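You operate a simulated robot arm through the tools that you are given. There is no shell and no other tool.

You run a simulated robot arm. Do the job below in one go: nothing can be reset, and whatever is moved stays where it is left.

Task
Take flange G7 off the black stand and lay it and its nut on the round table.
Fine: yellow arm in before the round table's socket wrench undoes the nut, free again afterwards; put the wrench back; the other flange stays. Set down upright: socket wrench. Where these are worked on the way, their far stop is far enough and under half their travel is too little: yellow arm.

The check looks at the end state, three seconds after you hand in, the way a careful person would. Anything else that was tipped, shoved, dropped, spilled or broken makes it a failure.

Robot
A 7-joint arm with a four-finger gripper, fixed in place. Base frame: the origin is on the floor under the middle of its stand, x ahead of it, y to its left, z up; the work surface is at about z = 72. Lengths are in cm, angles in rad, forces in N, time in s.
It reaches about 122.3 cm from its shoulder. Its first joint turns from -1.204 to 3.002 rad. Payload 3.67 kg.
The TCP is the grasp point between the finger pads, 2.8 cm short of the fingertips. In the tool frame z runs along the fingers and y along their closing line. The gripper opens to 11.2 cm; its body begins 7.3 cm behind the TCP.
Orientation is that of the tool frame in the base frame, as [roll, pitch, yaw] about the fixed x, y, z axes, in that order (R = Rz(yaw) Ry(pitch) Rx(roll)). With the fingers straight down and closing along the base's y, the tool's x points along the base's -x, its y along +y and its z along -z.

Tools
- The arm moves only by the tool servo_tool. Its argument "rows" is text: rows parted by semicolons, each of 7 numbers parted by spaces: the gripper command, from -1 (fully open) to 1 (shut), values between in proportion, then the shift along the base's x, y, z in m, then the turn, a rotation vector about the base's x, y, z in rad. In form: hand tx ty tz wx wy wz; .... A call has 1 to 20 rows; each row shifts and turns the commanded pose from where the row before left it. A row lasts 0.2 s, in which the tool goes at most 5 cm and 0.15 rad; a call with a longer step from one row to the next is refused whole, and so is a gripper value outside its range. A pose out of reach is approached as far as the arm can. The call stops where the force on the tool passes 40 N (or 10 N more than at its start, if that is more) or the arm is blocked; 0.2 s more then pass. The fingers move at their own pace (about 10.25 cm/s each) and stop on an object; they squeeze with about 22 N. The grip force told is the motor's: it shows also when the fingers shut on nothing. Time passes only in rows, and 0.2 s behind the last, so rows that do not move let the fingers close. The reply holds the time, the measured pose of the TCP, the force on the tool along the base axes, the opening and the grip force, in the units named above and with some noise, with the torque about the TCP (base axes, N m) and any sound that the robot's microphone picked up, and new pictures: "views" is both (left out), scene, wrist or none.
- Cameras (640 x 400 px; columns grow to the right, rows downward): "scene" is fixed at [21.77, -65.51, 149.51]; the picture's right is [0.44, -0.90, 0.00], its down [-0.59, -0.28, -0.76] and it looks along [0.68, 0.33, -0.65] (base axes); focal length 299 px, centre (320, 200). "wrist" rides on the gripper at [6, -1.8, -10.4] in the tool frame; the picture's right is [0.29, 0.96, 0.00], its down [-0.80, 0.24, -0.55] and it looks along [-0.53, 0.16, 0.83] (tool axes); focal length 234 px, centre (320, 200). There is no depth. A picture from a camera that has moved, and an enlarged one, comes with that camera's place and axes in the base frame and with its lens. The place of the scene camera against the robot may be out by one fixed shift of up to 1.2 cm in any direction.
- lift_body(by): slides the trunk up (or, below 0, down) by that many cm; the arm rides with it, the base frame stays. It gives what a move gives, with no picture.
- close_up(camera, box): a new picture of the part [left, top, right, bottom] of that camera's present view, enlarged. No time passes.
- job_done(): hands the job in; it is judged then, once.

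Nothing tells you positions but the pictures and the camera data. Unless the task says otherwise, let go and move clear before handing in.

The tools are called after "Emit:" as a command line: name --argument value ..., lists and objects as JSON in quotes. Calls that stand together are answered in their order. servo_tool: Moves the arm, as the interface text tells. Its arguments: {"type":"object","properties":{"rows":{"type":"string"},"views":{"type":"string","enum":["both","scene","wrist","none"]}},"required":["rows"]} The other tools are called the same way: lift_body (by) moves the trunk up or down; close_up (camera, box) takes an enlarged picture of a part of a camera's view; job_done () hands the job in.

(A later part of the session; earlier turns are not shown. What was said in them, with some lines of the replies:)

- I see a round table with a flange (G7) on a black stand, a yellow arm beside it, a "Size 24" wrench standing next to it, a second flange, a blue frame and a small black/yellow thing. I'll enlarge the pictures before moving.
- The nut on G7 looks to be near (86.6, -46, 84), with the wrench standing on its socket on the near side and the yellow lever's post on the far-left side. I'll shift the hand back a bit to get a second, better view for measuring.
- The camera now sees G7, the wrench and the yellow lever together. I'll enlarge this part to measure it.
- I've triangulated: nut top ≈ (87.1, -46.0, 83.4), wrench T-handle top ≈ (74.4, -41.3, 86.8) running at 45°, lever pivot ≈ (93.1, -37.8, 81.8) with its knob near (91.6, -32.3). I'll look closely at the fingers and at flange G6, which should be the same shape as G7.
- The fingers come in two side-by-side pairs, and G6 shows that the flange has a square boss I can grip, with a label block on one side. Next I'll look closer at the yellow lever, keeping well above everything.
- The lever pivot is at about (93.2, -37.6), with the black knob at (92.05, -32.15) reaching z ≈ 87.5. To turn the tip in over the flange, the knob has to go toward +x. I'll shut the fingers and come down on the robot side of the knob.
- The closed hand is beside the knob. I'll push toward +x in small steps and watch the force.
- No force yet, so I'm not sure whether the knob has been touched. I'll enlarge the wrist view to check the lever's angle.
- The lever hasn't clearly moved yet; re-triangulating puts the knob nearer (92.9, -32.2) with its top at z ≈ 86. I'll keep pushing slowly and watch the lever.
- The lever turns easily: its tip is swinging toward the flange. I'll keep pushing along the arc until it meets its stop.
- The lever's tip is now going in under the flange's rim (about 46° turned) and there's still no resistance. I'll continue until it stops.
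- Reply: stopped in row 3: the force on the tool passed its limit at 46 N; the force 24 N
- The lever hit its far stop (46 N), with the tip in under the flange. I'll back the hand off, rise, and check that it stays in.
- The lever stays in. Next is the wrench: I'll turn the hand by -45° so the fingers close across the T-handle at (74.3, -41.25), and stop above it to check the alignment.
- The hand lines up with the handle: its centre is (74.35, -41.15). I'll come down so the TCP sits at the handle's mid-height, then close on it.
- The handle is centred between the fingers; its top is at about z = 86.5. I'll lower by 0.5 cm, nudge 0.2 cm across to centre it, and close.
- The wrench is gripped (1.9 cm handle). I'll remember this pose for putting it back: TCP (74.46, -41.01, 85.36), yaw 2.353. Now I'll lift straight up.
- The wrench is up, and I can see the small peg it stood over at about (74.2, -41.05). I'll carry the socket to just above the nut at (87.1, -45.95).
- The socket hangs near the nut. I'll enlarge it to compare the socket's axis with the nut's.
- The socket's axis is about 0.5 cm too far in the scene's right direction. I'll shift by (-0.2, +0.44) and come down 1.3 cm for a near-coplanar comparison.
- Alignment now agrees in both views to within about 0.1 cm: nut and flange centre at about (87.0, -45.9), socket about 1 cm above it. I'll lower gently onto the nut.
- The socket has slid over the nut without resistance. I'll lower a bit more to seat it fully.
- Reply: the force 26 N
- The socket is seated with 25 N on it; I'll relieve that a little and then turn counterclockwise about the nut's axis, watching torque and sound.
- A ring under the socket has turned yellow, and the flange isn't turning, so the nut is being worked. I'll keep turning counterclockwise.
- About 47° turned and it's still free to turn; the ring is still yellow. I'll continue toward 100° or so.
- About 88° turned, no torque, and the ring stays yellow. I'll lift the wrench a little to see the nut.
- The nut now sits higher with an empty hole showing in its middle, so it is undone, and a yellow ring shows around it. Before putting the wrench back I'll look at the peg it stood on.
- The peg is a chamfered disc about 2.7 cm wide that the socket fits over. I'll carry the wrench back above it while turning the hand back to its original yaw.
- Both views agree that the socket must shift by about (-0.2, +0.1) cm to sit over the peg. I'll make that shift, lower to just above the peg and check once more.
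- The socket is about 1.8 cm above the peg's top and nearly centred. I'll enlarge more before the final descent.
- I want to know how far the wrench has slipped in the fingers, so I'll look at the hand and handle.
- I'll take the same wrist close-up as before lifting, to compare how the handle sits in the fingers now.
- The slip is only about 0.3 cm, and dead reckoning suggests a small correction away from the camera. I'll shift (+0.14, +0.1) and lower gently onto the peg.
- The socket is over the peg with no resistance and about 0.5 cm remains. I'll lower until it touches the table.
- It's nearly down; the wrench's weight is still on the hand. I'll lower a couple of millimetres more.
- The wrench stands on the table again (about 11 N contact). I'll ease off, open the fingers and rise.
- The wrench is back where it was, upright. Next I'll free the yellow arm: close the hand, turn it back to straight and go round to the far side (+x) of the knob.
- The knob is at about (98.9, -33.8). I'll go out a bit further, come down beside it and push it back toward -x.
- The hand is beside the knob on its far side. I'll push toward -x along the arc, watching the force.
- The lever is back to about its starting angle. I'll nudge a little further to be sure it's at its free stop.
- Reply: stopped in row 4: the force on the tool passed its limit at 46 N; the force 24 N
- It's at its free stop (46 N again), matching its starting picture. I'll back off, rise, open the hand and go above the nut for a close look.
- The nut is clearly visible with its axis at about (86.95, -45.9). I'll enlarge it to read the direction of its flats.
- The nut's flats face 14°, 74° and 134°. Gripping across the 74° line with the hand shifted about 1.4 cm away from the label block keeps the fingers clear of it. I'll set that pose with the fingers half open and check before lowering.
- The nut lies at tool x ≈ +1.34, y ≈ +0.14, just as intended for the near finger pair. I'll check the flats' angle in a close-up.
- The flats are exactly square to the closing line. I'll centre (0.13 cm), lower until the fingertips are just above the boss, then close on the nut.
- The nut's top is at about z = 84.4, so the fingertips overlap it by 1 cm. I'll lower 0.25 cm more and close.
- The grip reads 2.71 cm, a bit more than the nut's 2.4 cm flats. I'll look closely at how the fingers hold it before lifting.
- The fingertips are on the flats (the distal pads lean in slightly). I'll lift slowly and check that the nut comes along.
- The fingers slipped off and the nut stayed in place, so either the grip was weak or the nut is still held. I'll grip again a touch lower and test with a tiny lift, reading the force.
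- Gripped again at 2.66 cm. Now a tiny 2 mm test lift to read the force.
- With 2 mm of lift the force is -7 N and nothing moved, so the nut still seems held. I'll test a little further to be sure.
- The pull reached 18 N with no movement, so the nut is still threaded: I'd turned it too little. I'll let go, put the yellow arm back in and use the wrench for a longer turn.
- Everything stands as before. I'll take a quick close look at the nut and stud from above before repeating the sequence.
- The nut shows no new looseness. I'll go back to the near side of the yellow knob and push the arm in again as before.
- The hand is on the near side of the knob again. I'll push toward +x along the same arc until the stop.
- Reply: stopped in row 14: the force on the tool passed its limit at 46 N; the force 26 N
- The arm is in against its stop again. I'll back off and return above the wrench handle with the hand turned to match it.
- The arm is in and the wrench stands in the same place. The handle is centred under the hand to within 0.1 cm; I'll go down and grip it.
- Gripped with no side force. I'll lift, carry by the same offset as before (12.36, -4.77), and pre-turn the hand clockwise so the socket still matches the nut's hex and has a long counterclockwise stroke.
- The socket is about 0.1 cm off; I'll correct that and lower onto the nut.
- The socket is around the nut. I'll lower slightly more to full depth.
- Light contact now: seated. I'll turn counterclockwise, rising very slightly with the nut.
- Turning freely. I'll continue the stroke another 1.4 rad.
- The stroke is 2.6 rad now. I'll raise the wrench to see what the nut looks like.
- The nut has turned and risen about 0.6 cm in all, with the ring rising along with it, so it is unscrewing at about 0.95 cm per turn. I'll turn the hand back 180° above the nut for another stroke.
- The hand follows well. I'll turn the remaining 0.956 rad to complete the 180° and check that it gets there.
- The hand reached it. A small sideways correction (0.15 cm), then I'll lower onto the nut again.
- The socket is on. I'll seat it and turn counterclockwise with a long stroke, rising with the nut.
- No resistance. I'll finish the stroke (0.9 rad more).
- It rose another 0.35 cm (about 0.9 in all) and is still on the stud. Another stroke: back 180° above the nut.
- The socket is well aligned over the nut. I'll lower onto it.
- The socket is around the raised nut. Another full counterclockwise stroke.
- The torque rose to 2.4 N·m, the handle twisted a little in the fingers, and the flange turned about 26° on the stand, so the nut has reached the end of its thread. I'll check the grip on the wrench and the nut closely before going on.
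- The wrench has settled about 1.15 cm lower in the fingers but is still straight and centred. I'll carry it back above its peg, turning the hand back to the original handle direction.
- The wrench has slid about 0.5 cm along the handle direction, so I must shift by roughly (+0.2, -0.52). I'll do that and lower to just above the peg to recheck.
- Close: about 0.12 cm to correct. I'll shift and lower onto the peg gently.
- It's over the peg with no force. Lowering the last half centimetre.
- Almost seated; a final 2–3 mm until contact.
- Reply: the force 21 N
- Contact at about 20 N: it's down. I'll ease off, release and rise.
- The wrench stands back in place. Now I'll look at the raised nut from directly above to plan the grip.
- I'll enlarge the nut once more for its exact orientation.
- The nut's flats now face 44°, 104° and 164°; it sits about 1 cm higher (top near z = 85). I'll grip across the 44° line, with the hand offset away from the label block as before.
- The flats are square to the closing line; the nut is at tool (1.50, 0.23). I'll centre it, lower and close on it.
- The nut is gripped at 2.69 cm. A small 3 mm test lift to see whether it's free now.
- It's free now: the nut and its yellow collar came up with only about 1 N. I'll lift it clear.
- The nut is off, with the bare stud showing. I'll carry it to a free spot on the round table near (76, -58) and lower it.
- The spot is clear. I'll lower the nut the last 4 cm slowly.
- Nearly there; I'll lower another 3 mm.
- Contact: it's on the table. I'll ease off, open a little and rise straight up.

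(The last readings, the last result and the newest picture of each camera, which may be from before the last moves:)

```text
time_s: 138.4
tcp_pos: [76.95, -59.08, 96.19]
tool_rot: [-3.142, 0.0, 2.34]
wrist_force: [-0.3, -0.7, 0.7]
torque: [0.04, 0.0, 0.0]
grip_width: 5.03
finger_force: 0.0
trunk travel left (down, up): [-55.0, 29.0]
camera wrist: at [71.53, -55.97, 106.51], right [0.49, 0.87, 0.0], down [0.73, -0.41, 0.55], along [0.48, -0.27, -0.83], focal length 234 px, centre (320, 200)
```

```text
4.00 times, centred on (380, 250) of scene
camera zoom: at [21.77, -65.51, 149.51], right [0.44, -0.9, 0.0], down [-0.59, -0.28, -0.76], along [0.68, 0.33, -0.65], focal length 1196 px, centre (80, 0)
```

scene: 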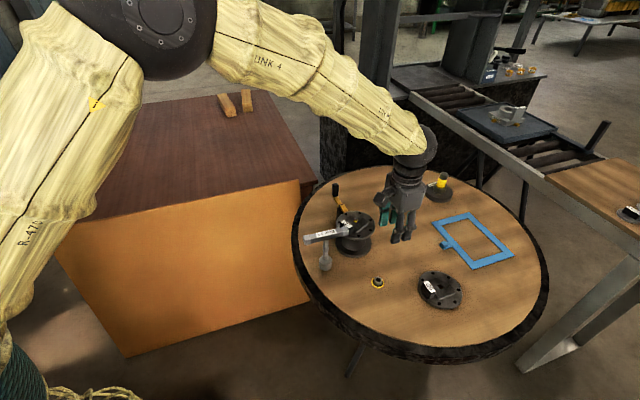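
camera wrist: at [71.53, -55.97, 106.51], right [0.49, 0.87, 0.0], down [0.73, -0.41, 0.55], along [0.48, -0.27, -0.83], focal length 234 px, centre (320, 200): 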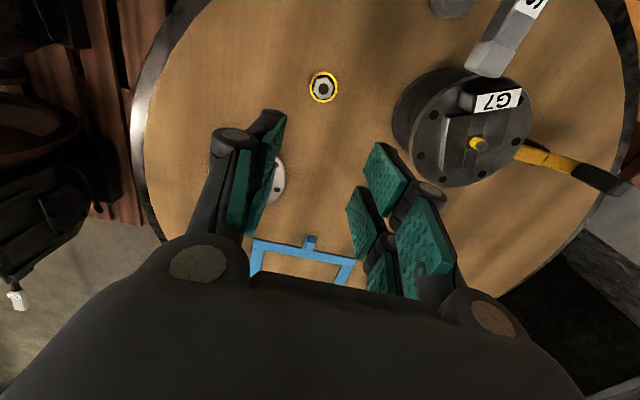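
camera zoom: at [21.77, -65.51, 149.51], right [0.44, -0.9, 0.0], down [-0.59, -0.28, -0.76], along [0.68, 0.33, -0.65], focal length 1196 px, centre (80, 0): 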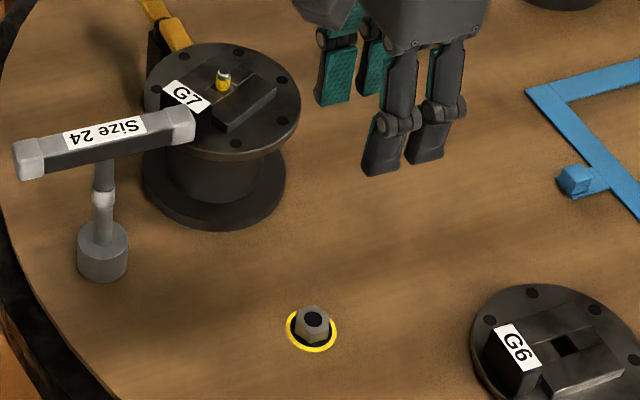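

The nut lies flat on the table. Now I'll free the yellow arm: close the hand and go round to the knob's far side as before.

Emit:
servo_tool --rows "0.5 0 0 0.04 0 0 0; 1 0.0353 0.0319 0.001 0 0 0.1002; 1 0.0353 0.0319 0.001 0 0 0.1002; 1 0.0353 0.0319 0.001 0 0 0.1002; 1 0.0353 0.0319 0.001 0 0 0.1002; 1 0.0353 0.0319 0.001 0 0 0.1002; 1 0.0353 0.0319 0.001 0 0 0.1002; 1 0.0353 0.0319 0.001 0 0 0.1002; 1 0.0353 0.0319 0.001 0 0 0.1002; 1 0 0 0 0 0 0; 1 0 0 0 0 0 0" --views "both"

Emit:
close_up --camera "wrist" --box '[200, 0, 440, 200]'

```text
time_s: 140.8
tcp_pos: [105.07, -33.4, 101.35]
tool_rot: [3.141, 0.0, -3.14]
wrist_force: [1.4, -0.1, -1.6]
torque: [-0.01, 0.01, -0.03]
grip_width: 0.0
finger_force: 22.1
trunk travel left (down, up): [-55.0, 29.0]
camera wrist: at [99.05, -35.13, 111.68], right [-0.29, 0.96, 0.0], down [0.8, 0.24, 0.55], along [0.53, 0.16, -0.83], focal length 234 px, centre (320, 200)
```

scene: 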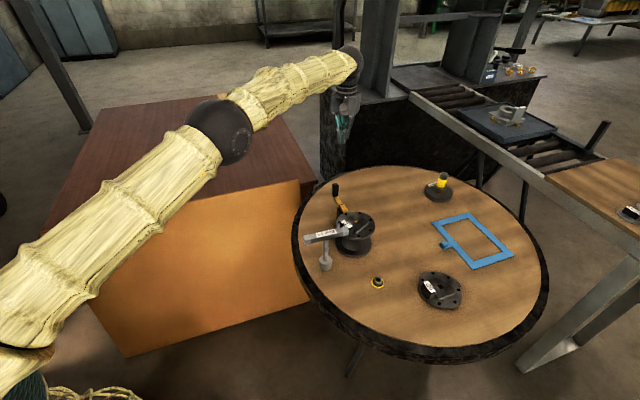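
wrist: 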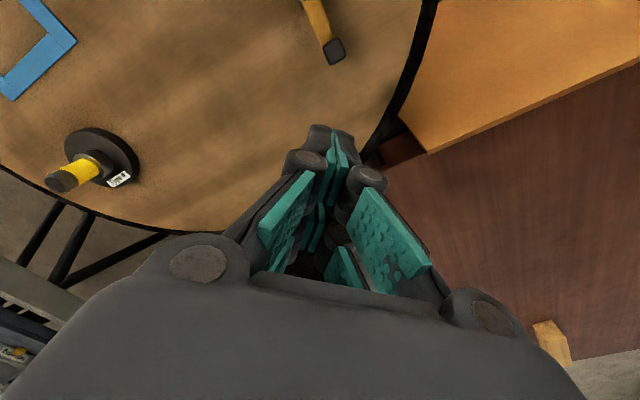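

```text
2.00 times, centred on (320, 100) of wrist
camera zoom: at [99.05, -35.13, 111.68], right [-0.29, 0.96, 0.0], down [0.8, 0.24, 0.55], along [0.53, 0.16, -0.83], focal length 468 px, centre (320, 400)
```

zoom: 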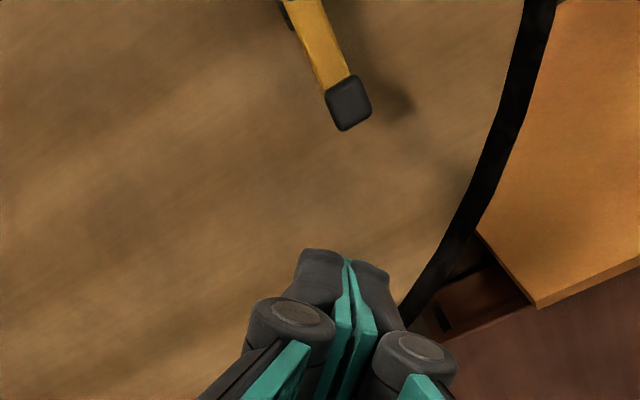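

The knob is still at its in-stop (99.2, -33.7). I'll descend and push it back.

Emit:
servo_tool --rows "1 0 0 -0.04 0 0 0; 1 0 0 -0.045 0 0 0; 1 0 0 -0.045 0 0 0; 1 0 0 -0.028 0 0 0; 1 0 0 0 0 0 0; 1 -0.007 0 0 0 0 0; 1 -0.007 0 0 0 0 0; 1 -0.007 0 0 0 0 0; 1 -0.007 0 0 0 0 0; 1 -0.006 0.002 0 0 0 0; 1 -0.006 0.002 0 0 0 0; 1 -0.006 0.002 0 0 0 0; 1 -0.006 0.002 0 0 0 0; 1 -0.006 0.002 0 0 0 0; 1 -0.006 0.001 0 0 0 0; 1 0 0 0 0 0 0" --views "both"

Emit:
close_up --camera "scene" --box '[300, 140, 400, 230]'

```text
time_s: 144.2
tcp_pos: [98.65, -32.25, 85.33]
tool_rot: [-3.141, 0.001, -3.142]
wrist_force: [-0.2, -0.9, -0.6]
torque: [0.02, 0.0, 0.04]
grip_width: 0.0
finger_force: 35.8
trunk travel left (down, up): [-55.0, 29.0]
camera wrist: at [92.73, -34.07, 95.82], right [-0.29, 0.96, 0.0], down [0.8, 0.24, 0.55], along [0.53, 0.16, -0.83], focal length 234 px, centre (320, 200)
```

scene: 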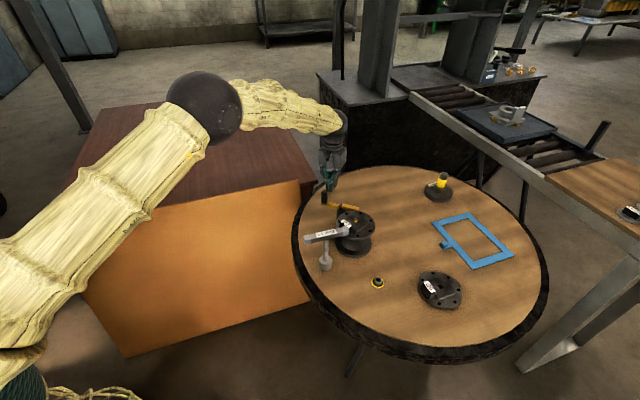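
wrist: 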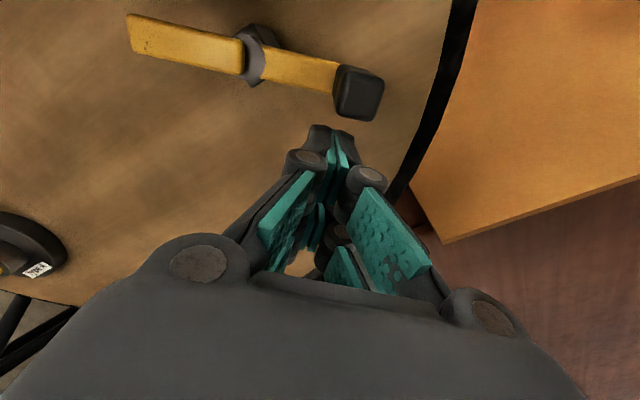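

```text
4.44 times, centred on (350, 185) of scene
camera zoom: at [21.77, -65.51, 149.51], right [0.44, -0.9, 0.0], down [-0.59, -0.28, -0.76], along [0.68, 0.33, -0.65], focal length 1329 px, centre (187, 267)
```

zoom: 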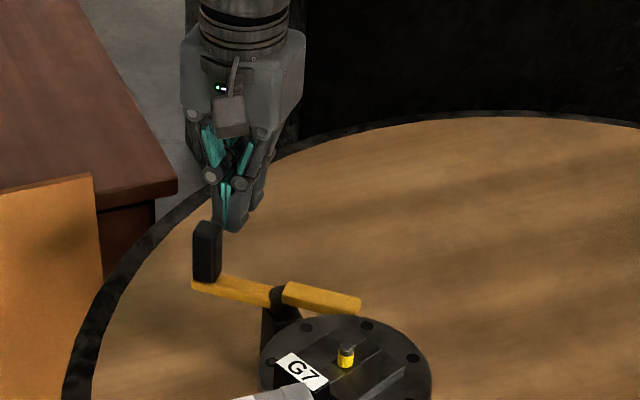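

The lever is back at its free stop. Next the flange: I'll back away, rise and look at it from above with the hand turned to match the boss.

Emit:
servo_tool --rows "1 0.015 0 0 0 0 0; 1 0.01 0 0.03 0 0 0; 1 0 0 0.045 0 0 0; 1 0 0 0.045 0 0 0; 0 -0.025 -0.025 0.01 0 0 -0.08; -1 -0.03 -0.03 0 0 0 -0.08; -1 -0.03 -0.03 0 0 0 -0.08; -1 -0.03 -0.03 0 0 0 -0.08; -1 -0.025 -0.022 0 0 0 -0.08; -1 0 0 0 0 0 0; -1 0 0 0 0 0 0" --views "both"

Emit:
close_up --camera "wrist" --box '[240, 30, 400, 180]'

Emit:
close_up --camera "scene" --box '[325, 190, 385, 250]'

```text
time_s: 146.6
tcp_pos: [87.08, -45.79, 98.48]
tool_rot: [3.141, 0.002, 2.742]
wrist_force: [0.4, 0.4, -0.2]
torque: [-0.04, -0.01, -0.01]
grip_width: 11.18
finger_force: 0.1
trunk travel left (down, up): [-55.0, 29.0]
camera wrist: at [80.91, -45.12, 108.87], right [0.11, 0.99, 0.0], down [0.83, -0.09, 0.55], along [0.55, -0.06, -0.83], focal length 234 px, centre (320, 200)
```

scene: 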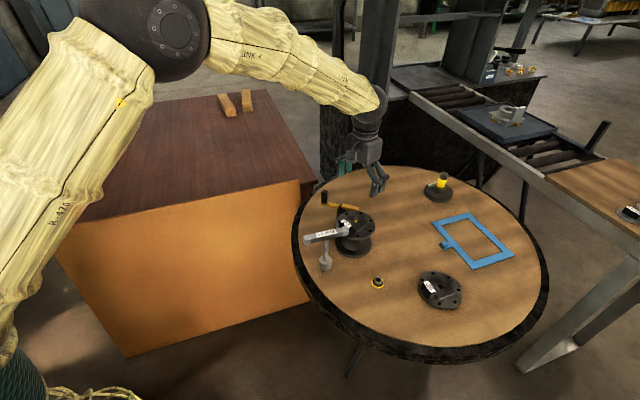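
wrist: 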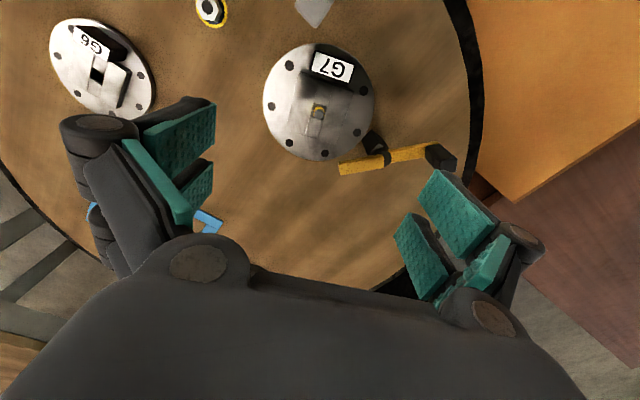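

```text
2.67 times, centred on (320, 105) of wrist
camera zoom: at [80.91, -45.12, 108.87], right [0.11, 0.99, 0.0], down [0.83, -0.09, 0.55], along [0.55, -0.06, -0.83], focal length 624 px, centre (320, 453)
```

zoom: 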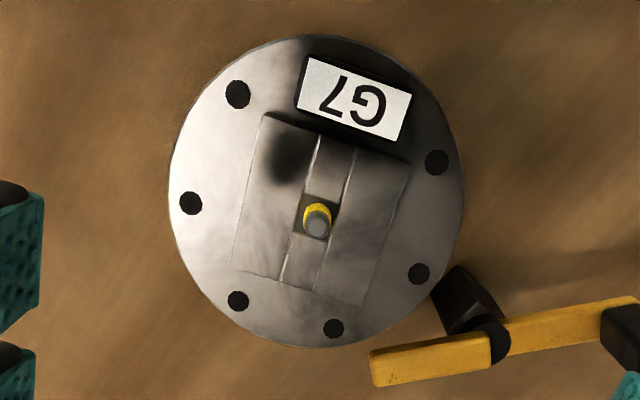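

```text
6.67 times, centred on (355, 220) of scene
camera zoom: at [21.77, -65.51, 149.51], right [0.44, -0.9, 0.0], down [-0.59, -0.28, -0.76], along [0.68, 0.33, -0.65], focal length 1993 px, centre (87, 67)
```

zoom: 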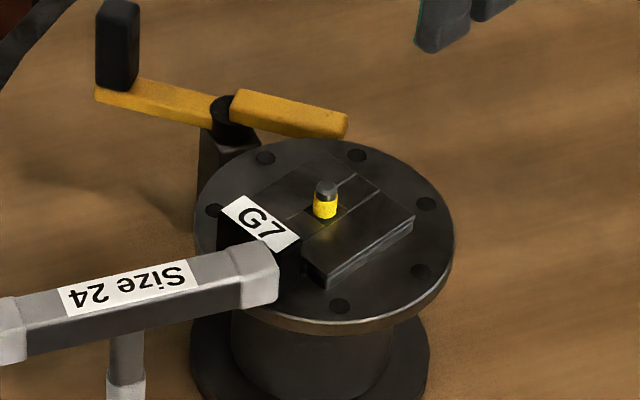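

The boss is 5.8 cm wide and almost square to the hand. I'll turn 1.7°, shift (-0.2, -0.09), open to 8.4 cm and come down around the boss.

Emit:
servo_tool --rows "-0.7 -0.002 -0.0009 0 0 0 0.03; -0.5 0 0 -0.03 0 0 0; -0.5 0 0 -0.04 0 0 0; -0.5 0 0 -0.03 0 0 0; -0.5 0 0 0 0 0 0; -0.5 0 0 0 0 0 0" --views "both"

Emit:
close_up --camera "wrist" --box '[200, 40, 440, 240]'

Emit:
close_up --camera "scene" --box '[325, 170, 395, 240]'

```text
time_s: 148.0
tcp_pos: [87.3, -46.03, 88.68]
tool_rot: [-3.142, 0.002, 2.772]
wrist_force: [0.0, 1.2, 0.1]
torque: [0.0, 0.0, -0.03]
grip_width: 8.41
finger_force: 0.0
trunk travel left (down, up): [-55.0, 29.0]
camera wrist: at [80.96, -45.51, 98.94], right [0.08, 1.0, 0.0], down [0.83, -0.06, 0.55], along [0.55, -0.04, -0.83], focal length 234 px, centre (320, 200)
```

scene: 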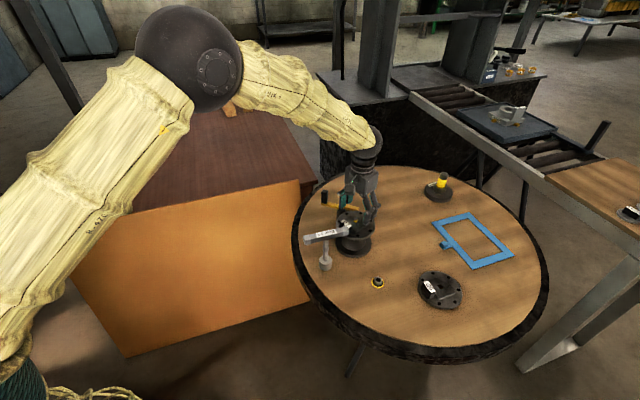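
wrist: 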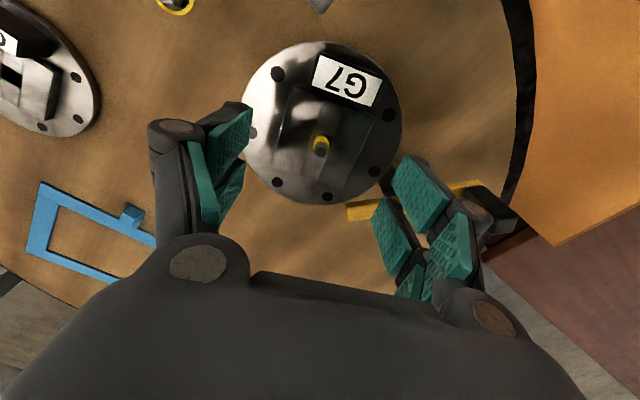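

```text
2.00 times, centred on (320, 140) of wrist
camera zoom: at [80.96, -45.51, 98.94], right [0.08, 1.0, 0.0], down [0.83, -0.06, 0.55], along [0.55, -0.04, -0.83], focal length 468 px, centre (320, 320)
```

zoom: 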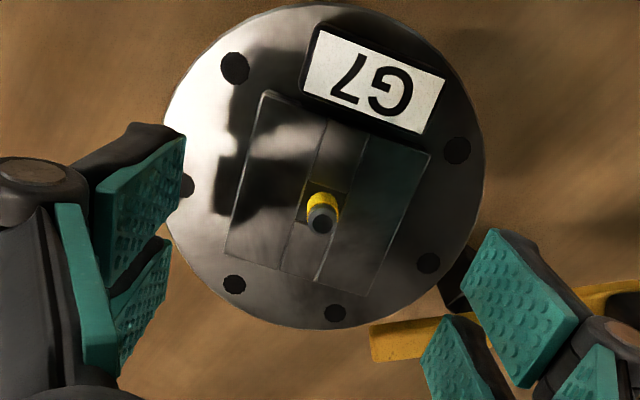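

```text
5.71 times, centred on (360, 205) of scene
camera zoom: at [21.77, -65.51, 149.51], right [0.44, -0.9, 0.0], down [-0.59, -0.28, -0.76], along [0.68, 0.33, -0.65], focal length 1709 px, centre (91, 171)
```

zoom: 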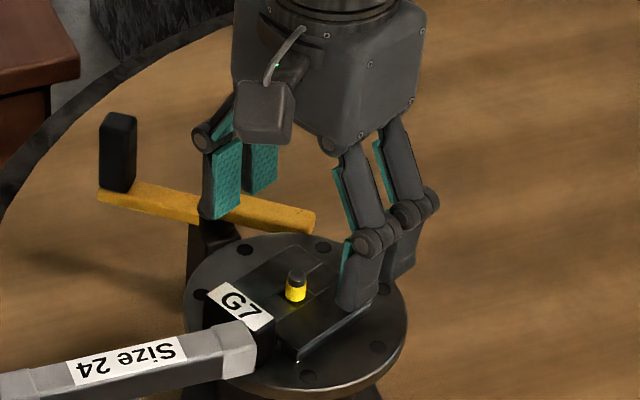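

The boss is centred between the fingers. I'll lower until the fingertips are just above the flange's plate.

Emit:
servo_tool --rows "-0.5 0 0 -0.02 0 0 -0.012; -0.5 0 0 -0.012 0 0 0; -0.5 0 0 -0.005 0 0 0; -0.5 0 0 -0.003 0 0 0; -0.5 0 0 0 0 0 0" --views "both"

Emit:
close_up --camera "scene" --box '[330, 185, 390, 245]'

Emit:
close_up --camera "wrist" --box '[200, 40, 440, 240]'

```text
time_s: 149.2
tcp_pos: [87.14, -45.95, 84.36]
tool_rot: [3.141, 0.002, 2.76]
wrist_force: [-0.2, -1.4, 0.0]
torque: [0.0, -0.02, -0.01]
grip_width: 8.39
finger_force: 0.1
trunk travel left (down, up): [-55.0, 29.0]
camera wrist: at [80.83, -45.37, 94.81], right [0.09, 1.0, 0.0], down [0.83, -0.07, 0.55], along [0.55, -0.05, -0.83], focal length 234 px, centre (320, 200)
```

scene: 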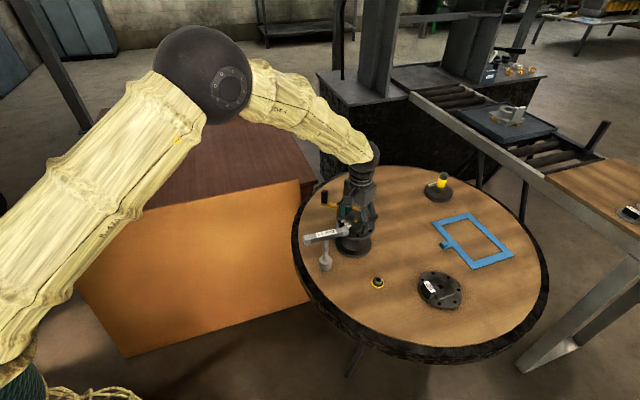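
wrist: 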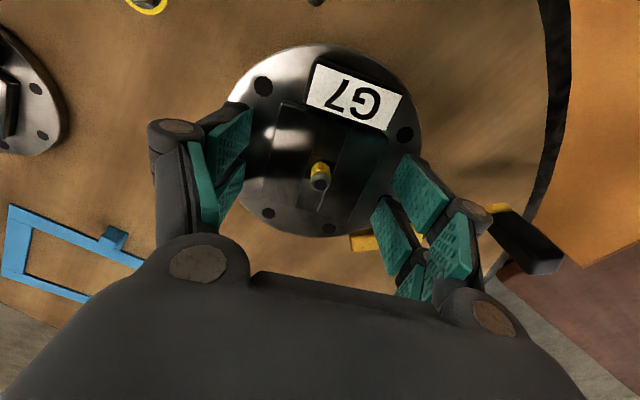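

```text
6.67 times, centred on (360, 215) of scene
camera zoom: at [21.77, -65.51, 149.51], right [0.44, -0.9, 0.0], down [-0.59, -0.28, -0.76], along [0.68, 0.33, -0.65], focal length 1993 px, centre (53, 100)
```

zoom: 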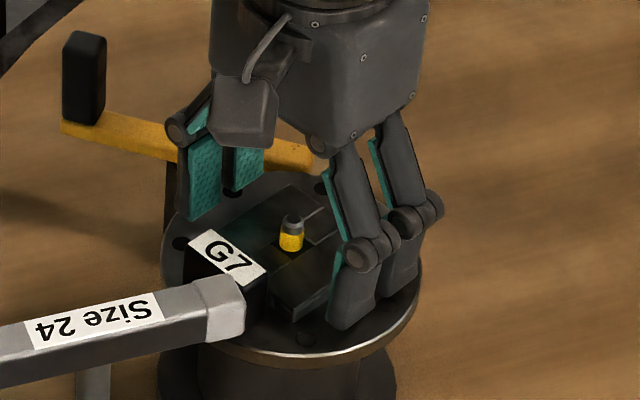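

```text
2.00 times, centred on (320, 140) of wrist
camera zoom: at [80.83, -45.37, 94.81], right [0.09, 1.0, 0.0], down [0.83, -0.07, 0.55], along [0.55, -0.05, -0.83], focal length 468 px, centre (320, 320)
```

zoom: 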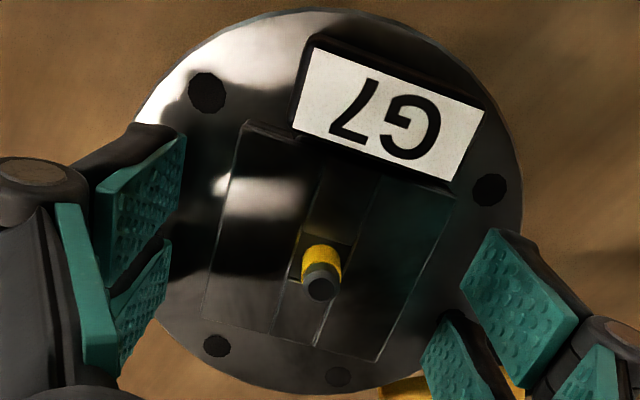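

The fingertips are at the flange's surface without contact. Closing on the boss now.

Emit:
servo_tool --rows "-0.3 0 0 0 0 0 0; -0.1 0 0 0 0 0 0; 0.1 0 0 0 0 0 0; 0.5 0 0 0 0 0 0; 1 0 0 0 0 0 0; 1 0 0 0 0 0 0; 1 0 0 0 0 0 0" --views "both"

Emit:
close_up --camera "scene" --box '[330, 185, 390, 245]'

Emit:
close_up --camera "wrist" --box '[200, 40, 440, 240]'

```text
time_s: 150.8
tcp_pos: [87.02, -45.99, 84.44]
tool_rot: [3.141, 0.001, 2.76]
wrist_force: [0.9, -2.2, 1.7]
torque: [-0.15, 0.03, 0.02]
grip_width: 6.01
finger_force: 22.2
trunk travel left (down, up): [-55.0, 29.0]
camera wrist: at [80.82, -45.39, 94.82], right [0.09, 1.0, 0.0], down [0.83, -0.07, 0.55], along [0.55, -0.05, -0.83], focal length 234 px, centre (320, 200)
```

scene: 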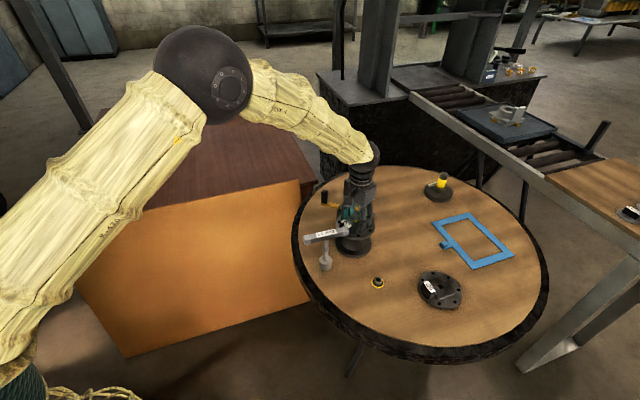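
wrist: 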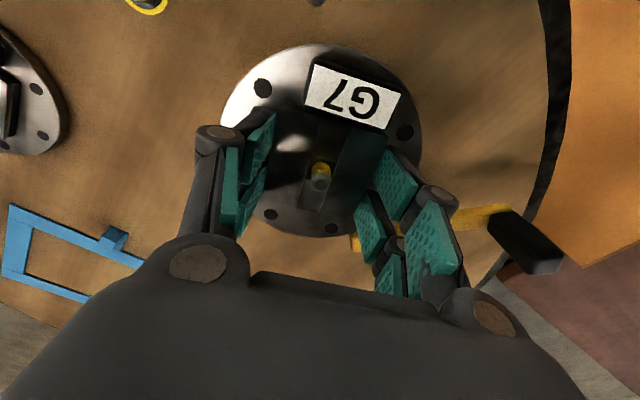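

```text
6.67 times, centred on (360, 215) of scene
camera zoom: at [21.77, -65.51, 149.51], right [0.44, -0.9, 0.0], down [-0.59, -0.28, -0.76], along [0.68, 0.33, -0.65], focal length 1993 px, centre (53, 100)
```

zoom: 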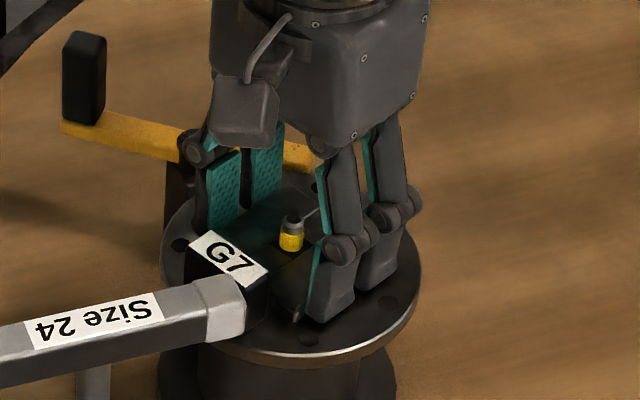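

```text
2.00 times, centred on (320, 140) of wrist
camera zoom: at [80.82, -45.39, 94.82], right [0.09, 1.0, 0.0], down [0.83, -0.07, 0.55], along [0.55, -0.05, -0.83], focal length 468 px, centre (320, 320)
```

zoom: 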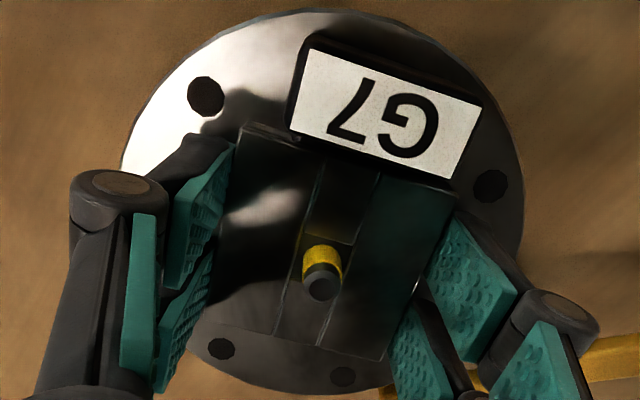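

The boss is gripped at 6.0 cm. A small test lift first.

Emit:
servo_tool --rows "1 0 0 0.003 0 0 0; 1 0 0 0.002 0 0 0; 1 0 0 0 0 0 0" --views "none"

Emit:
close_up --camera "scene" --box '[330, 185, 390, 245]'

```text
time_s: 151.6
tcp_pos: [87.04, -46.09, 84.85]
tool_rot: [-3.14, 0.0, 2.759]
wrist_force: [0.6, -0.2, -5.6]
torque: [-0.05, -0.06, 0.02]
grip_width: 5.98
finger_force: 21.7
trunk travel left (down, up): [-55.0, 29.0]
```

```text
6.67 times, centred on (360, 215) of scene
camera zoom: at [21.77, -65.51, 149.51], right [0.44, -0.9, 0.0], down [-0.59, -0.28, -0.76], along [0.68, 0.33, -0.65], focal length 1993 px, centre (53, 100)
```

zoom: 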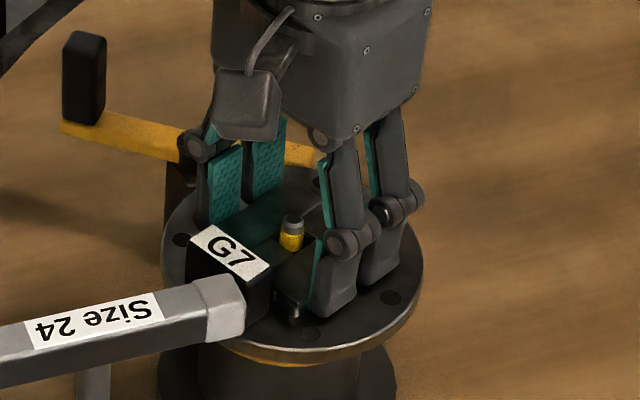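

The flange is rising with it (about 5.6 N). I'll continue straight up off the stud.

Emit:
servo_tool --rows "1 0 0 0.006 0 0 0; 1 0 0 0.008 0 0 0; 1 0 0 0.01 0 0 0; 1 0 0 0.01 0 0 0; 1 0 0 0.012 0 0 0; 1 0 0 0.015 0 0 0; 1 0 0 0 0 0 0" --views "both"

Emit:
close_up --camera "scene" --box '[320, 165, 400, 255]'

```text
time_s: 153.2
tcp_pos: [87.2, -46.15, 90.82]
tool_rot: [3.14, -0.001, 2.76]
wrist_force: [-0.5, -0.8, -5.9]
torque: [0.01, -0.06, -0.01]
grip_width: 6.03
finger_force: 22.2
trunk travel left (down, up): [-55.0, 29.0]
camera wrist: at [80.92, -45.49, 101.31], right [0.09, 1.0, 0.0], down [0.83, -0.07, 0.55], along [0.55, -0.05, -0.83], focal length 234 px, centre (320, 200)
```

scene: 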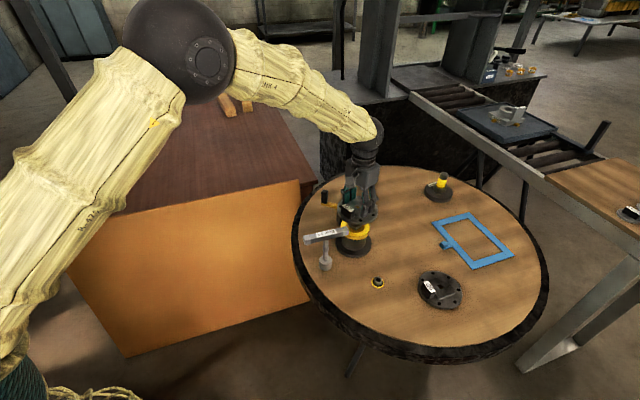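
wrist: 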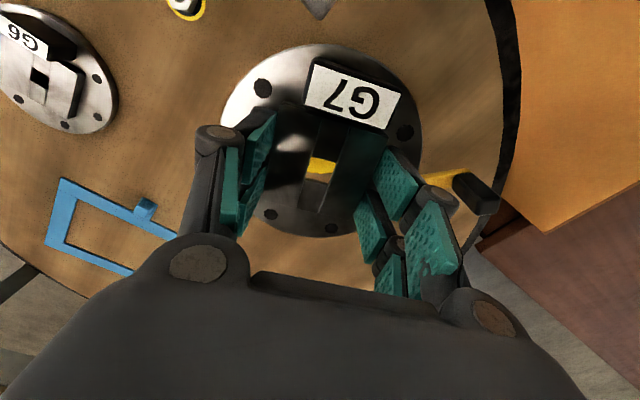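

```text
4.44 times, centred on (360, 210) of scene
camera zoom: at [21.77, -65.51, 149.51], right [0.44, -0.9, 0.0], down [-0.59, -0.28, -0.76], along [0.68, 0.33, -0.65], focal length 1329 px, centre (142, 156)
```

zoom: 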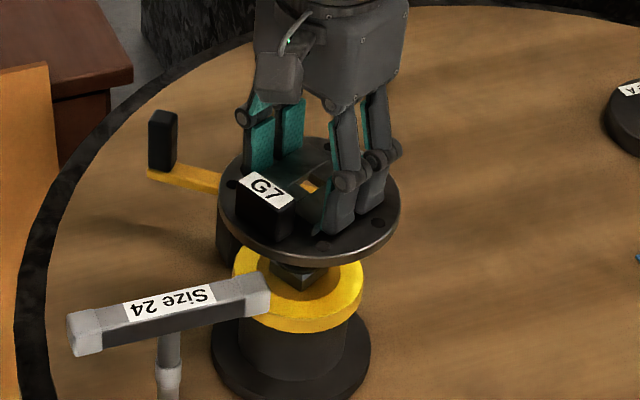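

The flange is up by about 6 cm, showing a yellow disc on the stand and something square under the flange. I'll zoom in to see whether it's clear.

Emit:
close_up --camera "scene" --box '[335, 195, 385, 245]'

Emit:
close_up --camera "wrist" --box '[280, 120, 370, 220]'

```text
8.00 times, centred on (360, 220) of scene
camera zoom: at [21.77, -65.51, 149.51], right [0.44, -0.9, 0.0], down [-0.59, -0.28, -0.76], along [0.68, 0.33, -0.65], focal length 2392 px, centre (0, 40)
```

zoom: 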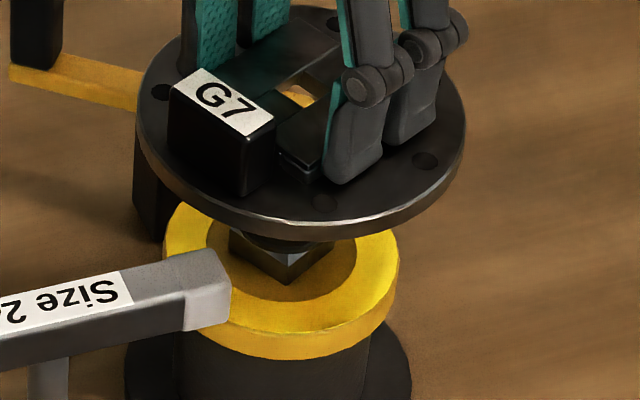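

```text
4.00 times, centred on (325, 170) of wrist
camera zoom: at [80.92, -45.49, 101.31], right [0.09, 1.0, 0.0], down [0.83, -0.07, 0.55], along [0.55, -0.05, -0.83], focal length 937 px, centre (300, 320)
```

zoom: 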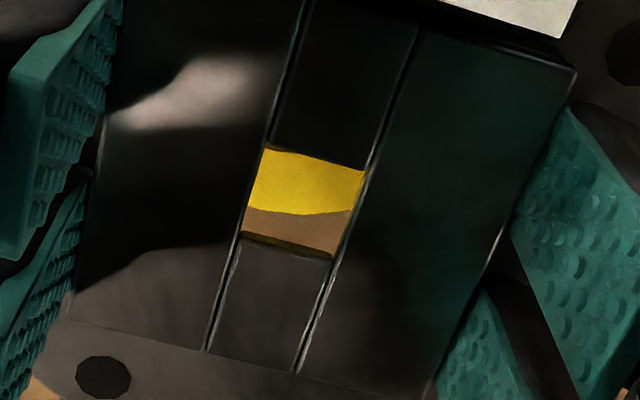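

The flange is well clear of the stud; the square piece is the stand's own post. I'll carry the flange to the free area at about (91, -61.5) and come down partway.

Emit:
servo_tool --rows "1 0 0 0.02 0 0 0; 1 0.008 -0.03 0 0 0 0; 1 0.008 -0.035 0 0 0 0; 1 0.009 -0.035 0 0 0 0; 1 0.008 -0.035 0 0 0 0; 1 0.008 -0.0195 0 0 0 0; 1 0 0 -0.03 0 0 0; 1 0 0 -0.035 0 0 0; 1 0 0 -0.03 0 0 0; 1 0 0 -0.02 0 0 0; 1 0 0 0 0 0 0; 1 0 0 0 0 0 0" --views "both"

Emit:
close_up --camera "scene" --box '[330, 190, 490, 310]'

```text
time_s: 155.8
tcp_pos: [91.25, -61.57, 81.38]
tool_rot: [-3.141, 0.001, 2.76]
wrist_force: [-0.1, 0.2, -5.4]
torque: [0.01, -0.04, 0.01]
grip_width: 5.98
finger_force: 22.3
trunk travel left (down, up): [-55.0, 29.0]
camera wrist: at [85.09, -60.96, 91.79], right [0.09, 1.0, 0.0], down [0.83, -0.07, 0.55], along [0.55, -0.05, -0.83], focal length 234 px, centre (320, 200)
```

scene: 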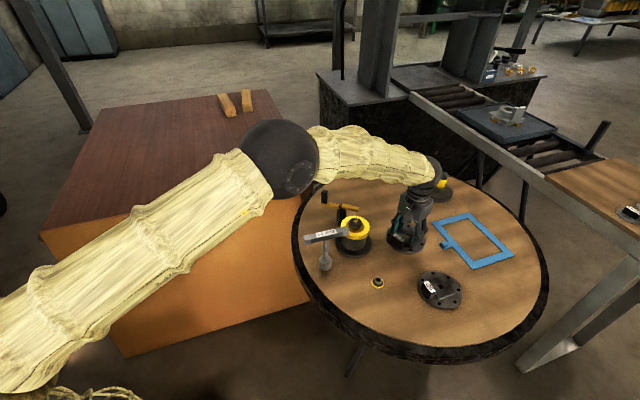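
wrist: 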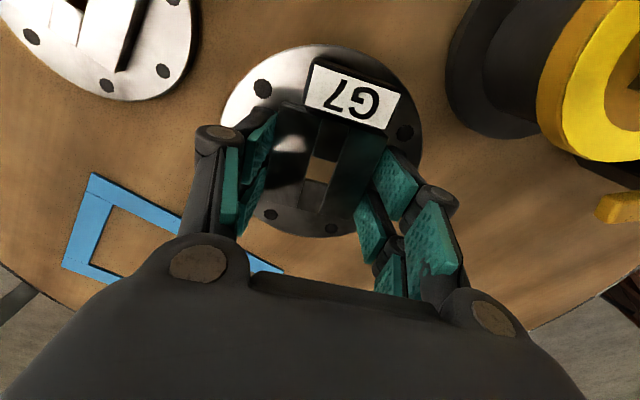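

```text
3.33 times, centred on (410, 250) of scene
camera zoom: at [21.77, -65.51, 149.51], right [0.44, -0.9, 0.0], down [-0.59, -0.28, -0.76], along [0.68, 0.33, -0.65], focal length 997 px, centre (20, 33)
```

zoom: 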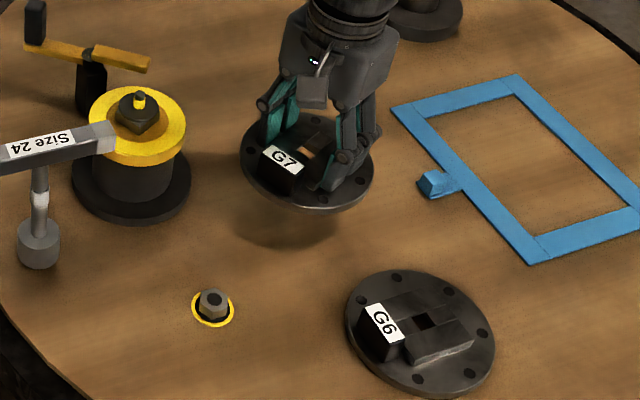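

The area below is clear of the nut, G6, the stand and the blue frame. I'll lower the flange toward the table.

Emit:
servo_tool --rows "1 0 0 -0.02 0 0 0; 1 0 0 -0.015 0 0 0; 1 0 0 -0.01 0 0 0; 1 0 0 -0.004 0 0 0; 1 0 0 0 0 0 0" --views "none"

Emit:
close_up --camera "scene" --box '[370, 200, 450, 280]'

```text
time_s: 157.0
tcp_pos: [91.2, -61.67, 76.62]
tool_rot: [3.141, 0.0, 2.761]
wrist_force: [-0.2, 1.1, -5.7]
torque: [-0.02, -0.02, 0.01]
grip_width: 6.0
finger_force: 22.1
trunk travel left (down, up): [-55.0, 29.0]
```

```text
5.00 times, centred on (410, 240) of scene
camera zoom: at [21.77, -65.51, 149.51], right [0.44, -0.9, 0.0], down [-0.59, -0.28, -0.76], along [0.68, 0.33, -0.65], focal length 1495 px, centre (-130, 0)
```

zoom: 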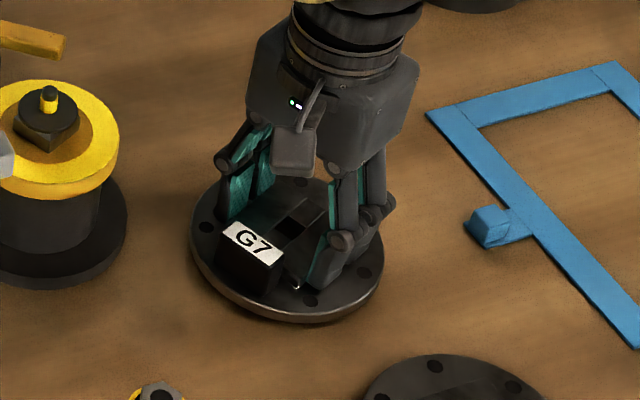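

The flange is under a centimetre above the table. Lowering in 2 mm steps until it touches.

Emit:
servo_tool --rows "1 0 0 -0.002 0 0 0; 1 0 0 -0.002 0 0 0; 1 0 0 -0.002 0 0 0; 1 0 0 0 0 0 0" --views "none"

```text
time_s: 158.0
tcp_pos: [91.29, -61.7, 75.9]
tool_rot: [-3.141, 0.0, 2.76]
wrist_force: [-0.2, -0.4, -5.5]
torque: [-0.05, -0.06, 0.0]
grip_width: 5.98
finger_force: 22.1
trunk travel left (down, up): [-55.0, 29.0]
```

Emit:
servo_tool --rows "1 0 0 -0.002 0 0 0; 1 0 0 -0.001 0 0 0; 1 0 0 0 0 0 0" --views "none"

Emit:
close_up --camera "scene" --box '[370, 200, 450, 280]'

```text
time_s: 158.8
tcp_pos: [91.25, -61.59, 75.97]
tool_rot: [-3.14, 0.0, 2.759]
wrist_force: [2.3, -3.4, 7.4]
torque: [0.0, 0.58, 0.16]
grip_width: 6.01
finger_force: 21.4
trunk travel left (down, up): [-55.0, 29.0]
```

```text
5.00 times, centred on (410, 240) of scene
camera zoom: at [21.77, -65.51, 149.51], right [0.44, -0.9, 0.0], down [-0.59, -0.28, -0.76], along [0.68, 0.33, -0.65], focal length 1495 px, centre (-130, 0)
```

zoom: 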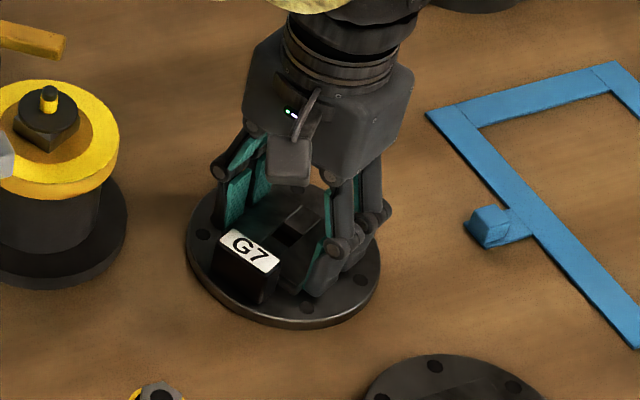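

It's touching (7 N). I'll lower one more millimetre to settle it, then open gently and rise.

Emit:
servo_tool --rows "1 0 0 -0.001 0 0 0; 0.2 0 0 0 0 0 0; -0.15 0 0 0 0 0 0; -0.4 0 0 0 0 0 0; -0.5 0 0 0 0 0 0; -0.5 0 0 0 0 0 0; -0.5 0 0 0.01 0 0 0; -0.5 0 0 0.03 0 0 0; -0.5 0 0 0.045 0 0 0; -0.5 0 0 0.045 0 0 0; -0.5 0 0 0.045 0 0 0; -0.5 0 0 0.03 0 0 0; -0.5 0 0 0 0 0 0" --views "both"

Emit:
close_up --camera "scene" --box '[300, 170, 480, 310]'

Emit:
close_up --camera "scene" --box '[375, 205, 440, 270]'

```text
time_s: 161.6
tcp_pos: [91.11, -61.71, 96.13]
tool_rot: [-3.14, 0.001, 2.761]
wrist_force: [0.5, 0.2, 0.6]
torque: [-0.03, 0.01, -0.01]
grip_width: 8.38
finger_force: 0.0
trunk travel left (down, up): [-55.0, 29.0]
camera wrist: at [84.77, -61.02, 106.54], right [0.09, 1.0, 0.0], down [0.83, -0.07, 0.55], along [0.55, -0.05, -0.83], focal length 234 px, centre (320, 200)
```

scene: 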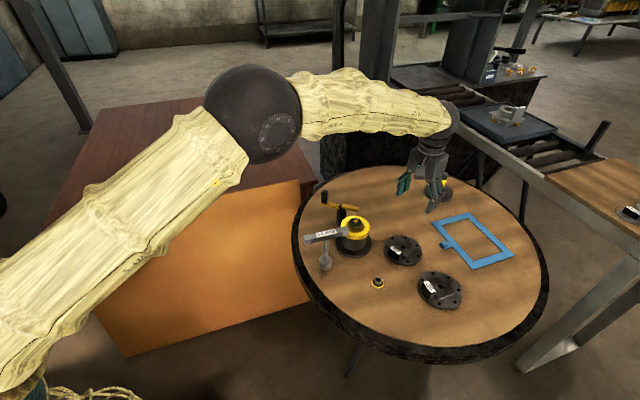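
wrist: 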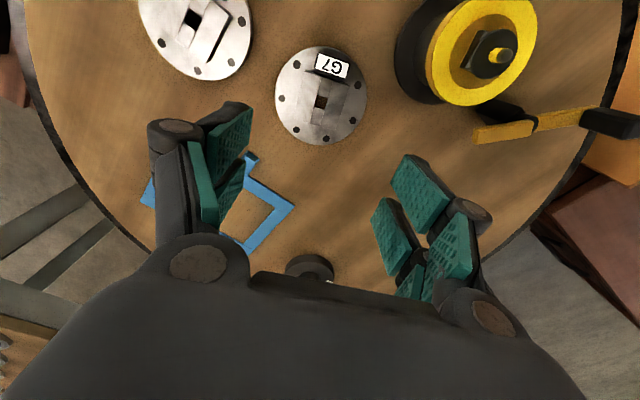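

```text
2.86 times, centred on (390, 240) of scene
camera zoom: at [21.77, -65.51, 149.51], right [0.44, -0.9, 0.0], down [-0.59, -0.28, -0.76], along [0.68, 0.33, -0.65], focal length 854 px, centre (120, 86)
```

zoom: 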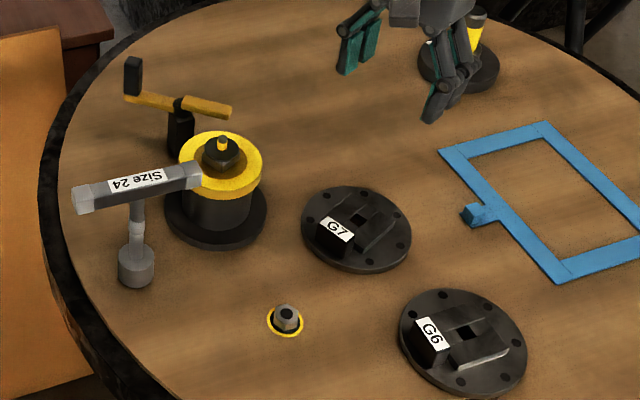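

```text
6.15 times, centred on (408, 238) of scene
camera zoom: at [21.77, -65.51, 149.51], right [0.44, -0.9, 0.0], down [-0.59, -0.28, -0.76], along [0.68, 0.33, -0.65], focal length 1840 px, centre (-218, -31)
```

zoom: 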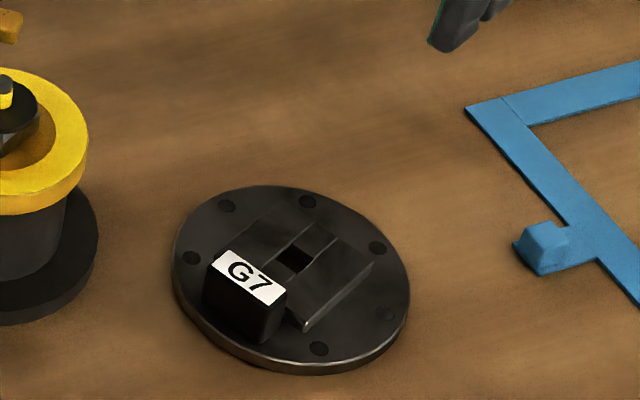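

The flange lies flat, clear of everything. I'll retract the arm up and away, then compare the lever and wrench with their first pictures.

Emit:
servo_tool --rows "-1 -0.02 0.02 0.035 0 0 0.1; -1 -0.02 0.02 0.035 0 0 0.1; -1 -0.02 0.03 0.03 0 0 0.1; -1 -0.02 0.03 0.03 0 0 0.08; -1 -0.02 0.03 0.02 0 0 0; -1 -0.01 0.04 0.02 0 0 0; -1 0 0.04 0.02 0 0 0; -1 0 0.04 0 0 0 0; -1 0 0 0 0 0 0; -1 0 0 0 0 0 0" --views "both"

Emit:
close_up --camera "scene" --box '[290, 170, 400, 280]'

Emit:
close_up --camera "scene" --box '[390, 160, 550, 320]'

Emit:
close_up --camera "scene" --box '[305, 225, 345, 275]'

```text
time_s: 163.8
tcp_pos: [80.21, -36.26, 115.21]
tool_rot: [-3.141, 0.002, 3.141]
wrist_force: [-0.7, 0.1, -0.1]
torque: [-0.02, -0.01, 0.01]
grip_width: 11.21
finger_force: 0.1
trunk travel left (down, up): [-55.0, 29.0]
camera wrist: at [74.21, -38.02, 125.61], right [-0.29, 0.96, 0.0], down [0.8, 0.24, 0.55], along [0.53, 0.16, -0.83], focal length 234 px, centre (320, 200)
```

scene: 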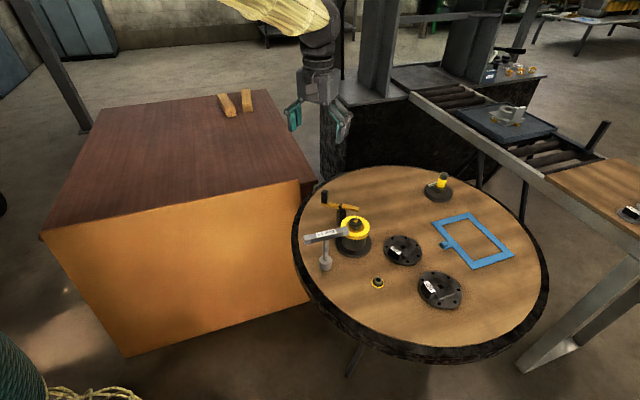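
wrist: 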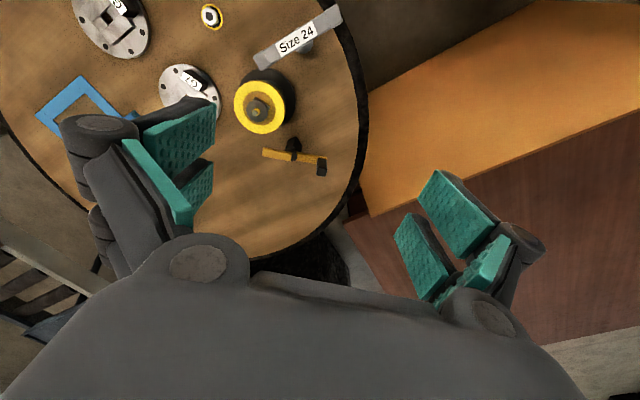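

```text
3.64 times, centred on (345, 225) of scene
camera zoom: at [21.77, -65.51, 149.51], right [0.44, -0.9, 0.0], down [-0.59, -0.28, -0.76], along [0.68, 0.33, -0.65], focal length 1087 px, centre (229, 109)
```

zoom: 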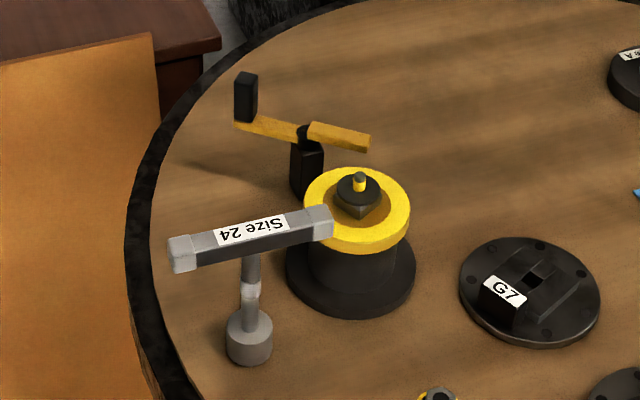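

```text
2.50 times, centred on (470, 240) of scene
camera zoom: at [21.77, -65.51, 149.51], right [0.44, -0.9, 0.0], down [-0.59, -0.28, -0.76], along [0.68, 0.33, -0.65], focal length 748 px, centre (-55, 100)
```

zoom: 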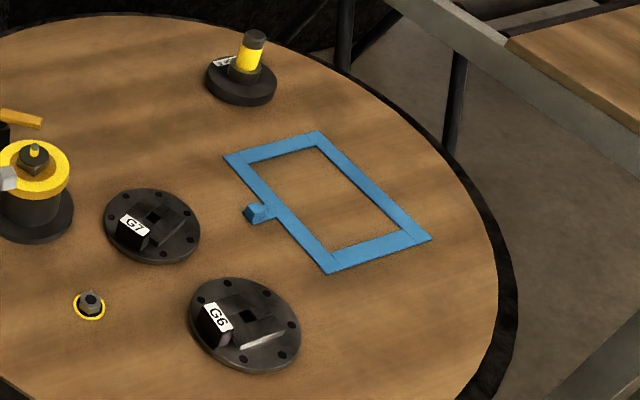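

```text
8.00 times, centred on (325, 250) of scene
camera zoom: at [21.77, -65.51, 149.51], right [0.44, -0.9, 0.0], down [-0.59, -0.28, -0.76], along [0.68, 0.33, -0.65], focal length 2392 px, centre (280, -200)
```

zoom: 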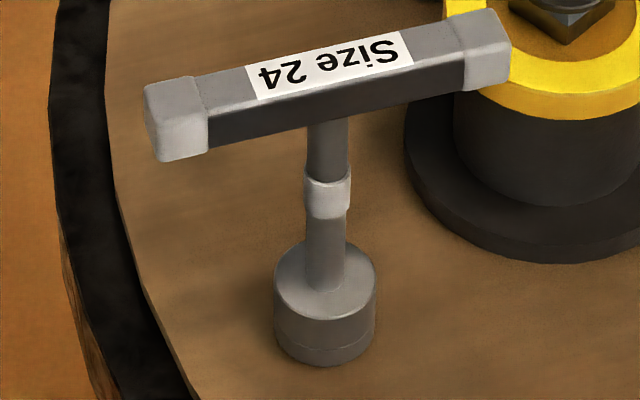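

Everything checks out:
- **Flange and nut:** G7 and its nut lie flat on the round table.
- **Wrench:** it stands upright on its peg, as in the first picture.
- **Yellow arm:** it is back at its free stop.
- **Other objects:** G6, the blue frame and the other stand are unmoved, and the hand is empty and clear.

I'm handing the job in.

Emit:
job_done

```text
The job is handed in.
```

I took flange G7 off the black stand. It and its nut now lie flat on the round table, and I've handed the job in. I don't know the check's result yet.

- **Yellow arm:** It was at its far stop both times I used the wrench, and it is back at its free stop now. I freed it once too early, while the nut was still threaded, so I had to push it in again and repeat the wrench work.
- **Nut:** My first turn of about 90° was too little and the nut stayed on its thread. It took about one and a half turns to come off. At the end of the thread the torque rose to about 2.4 N·m. The handle twisted in the fingers and the flange turned about 25° on the stand before I lifted it.
- **Socket wrench:** It stands upright over its peg on the table, in the same position as at the start as far as the pictures show.
- **Other things:** Flange G6, the blue frame and the small stand with the yellow post look unmoved in the pictures. The hand is empty and clear of the table.
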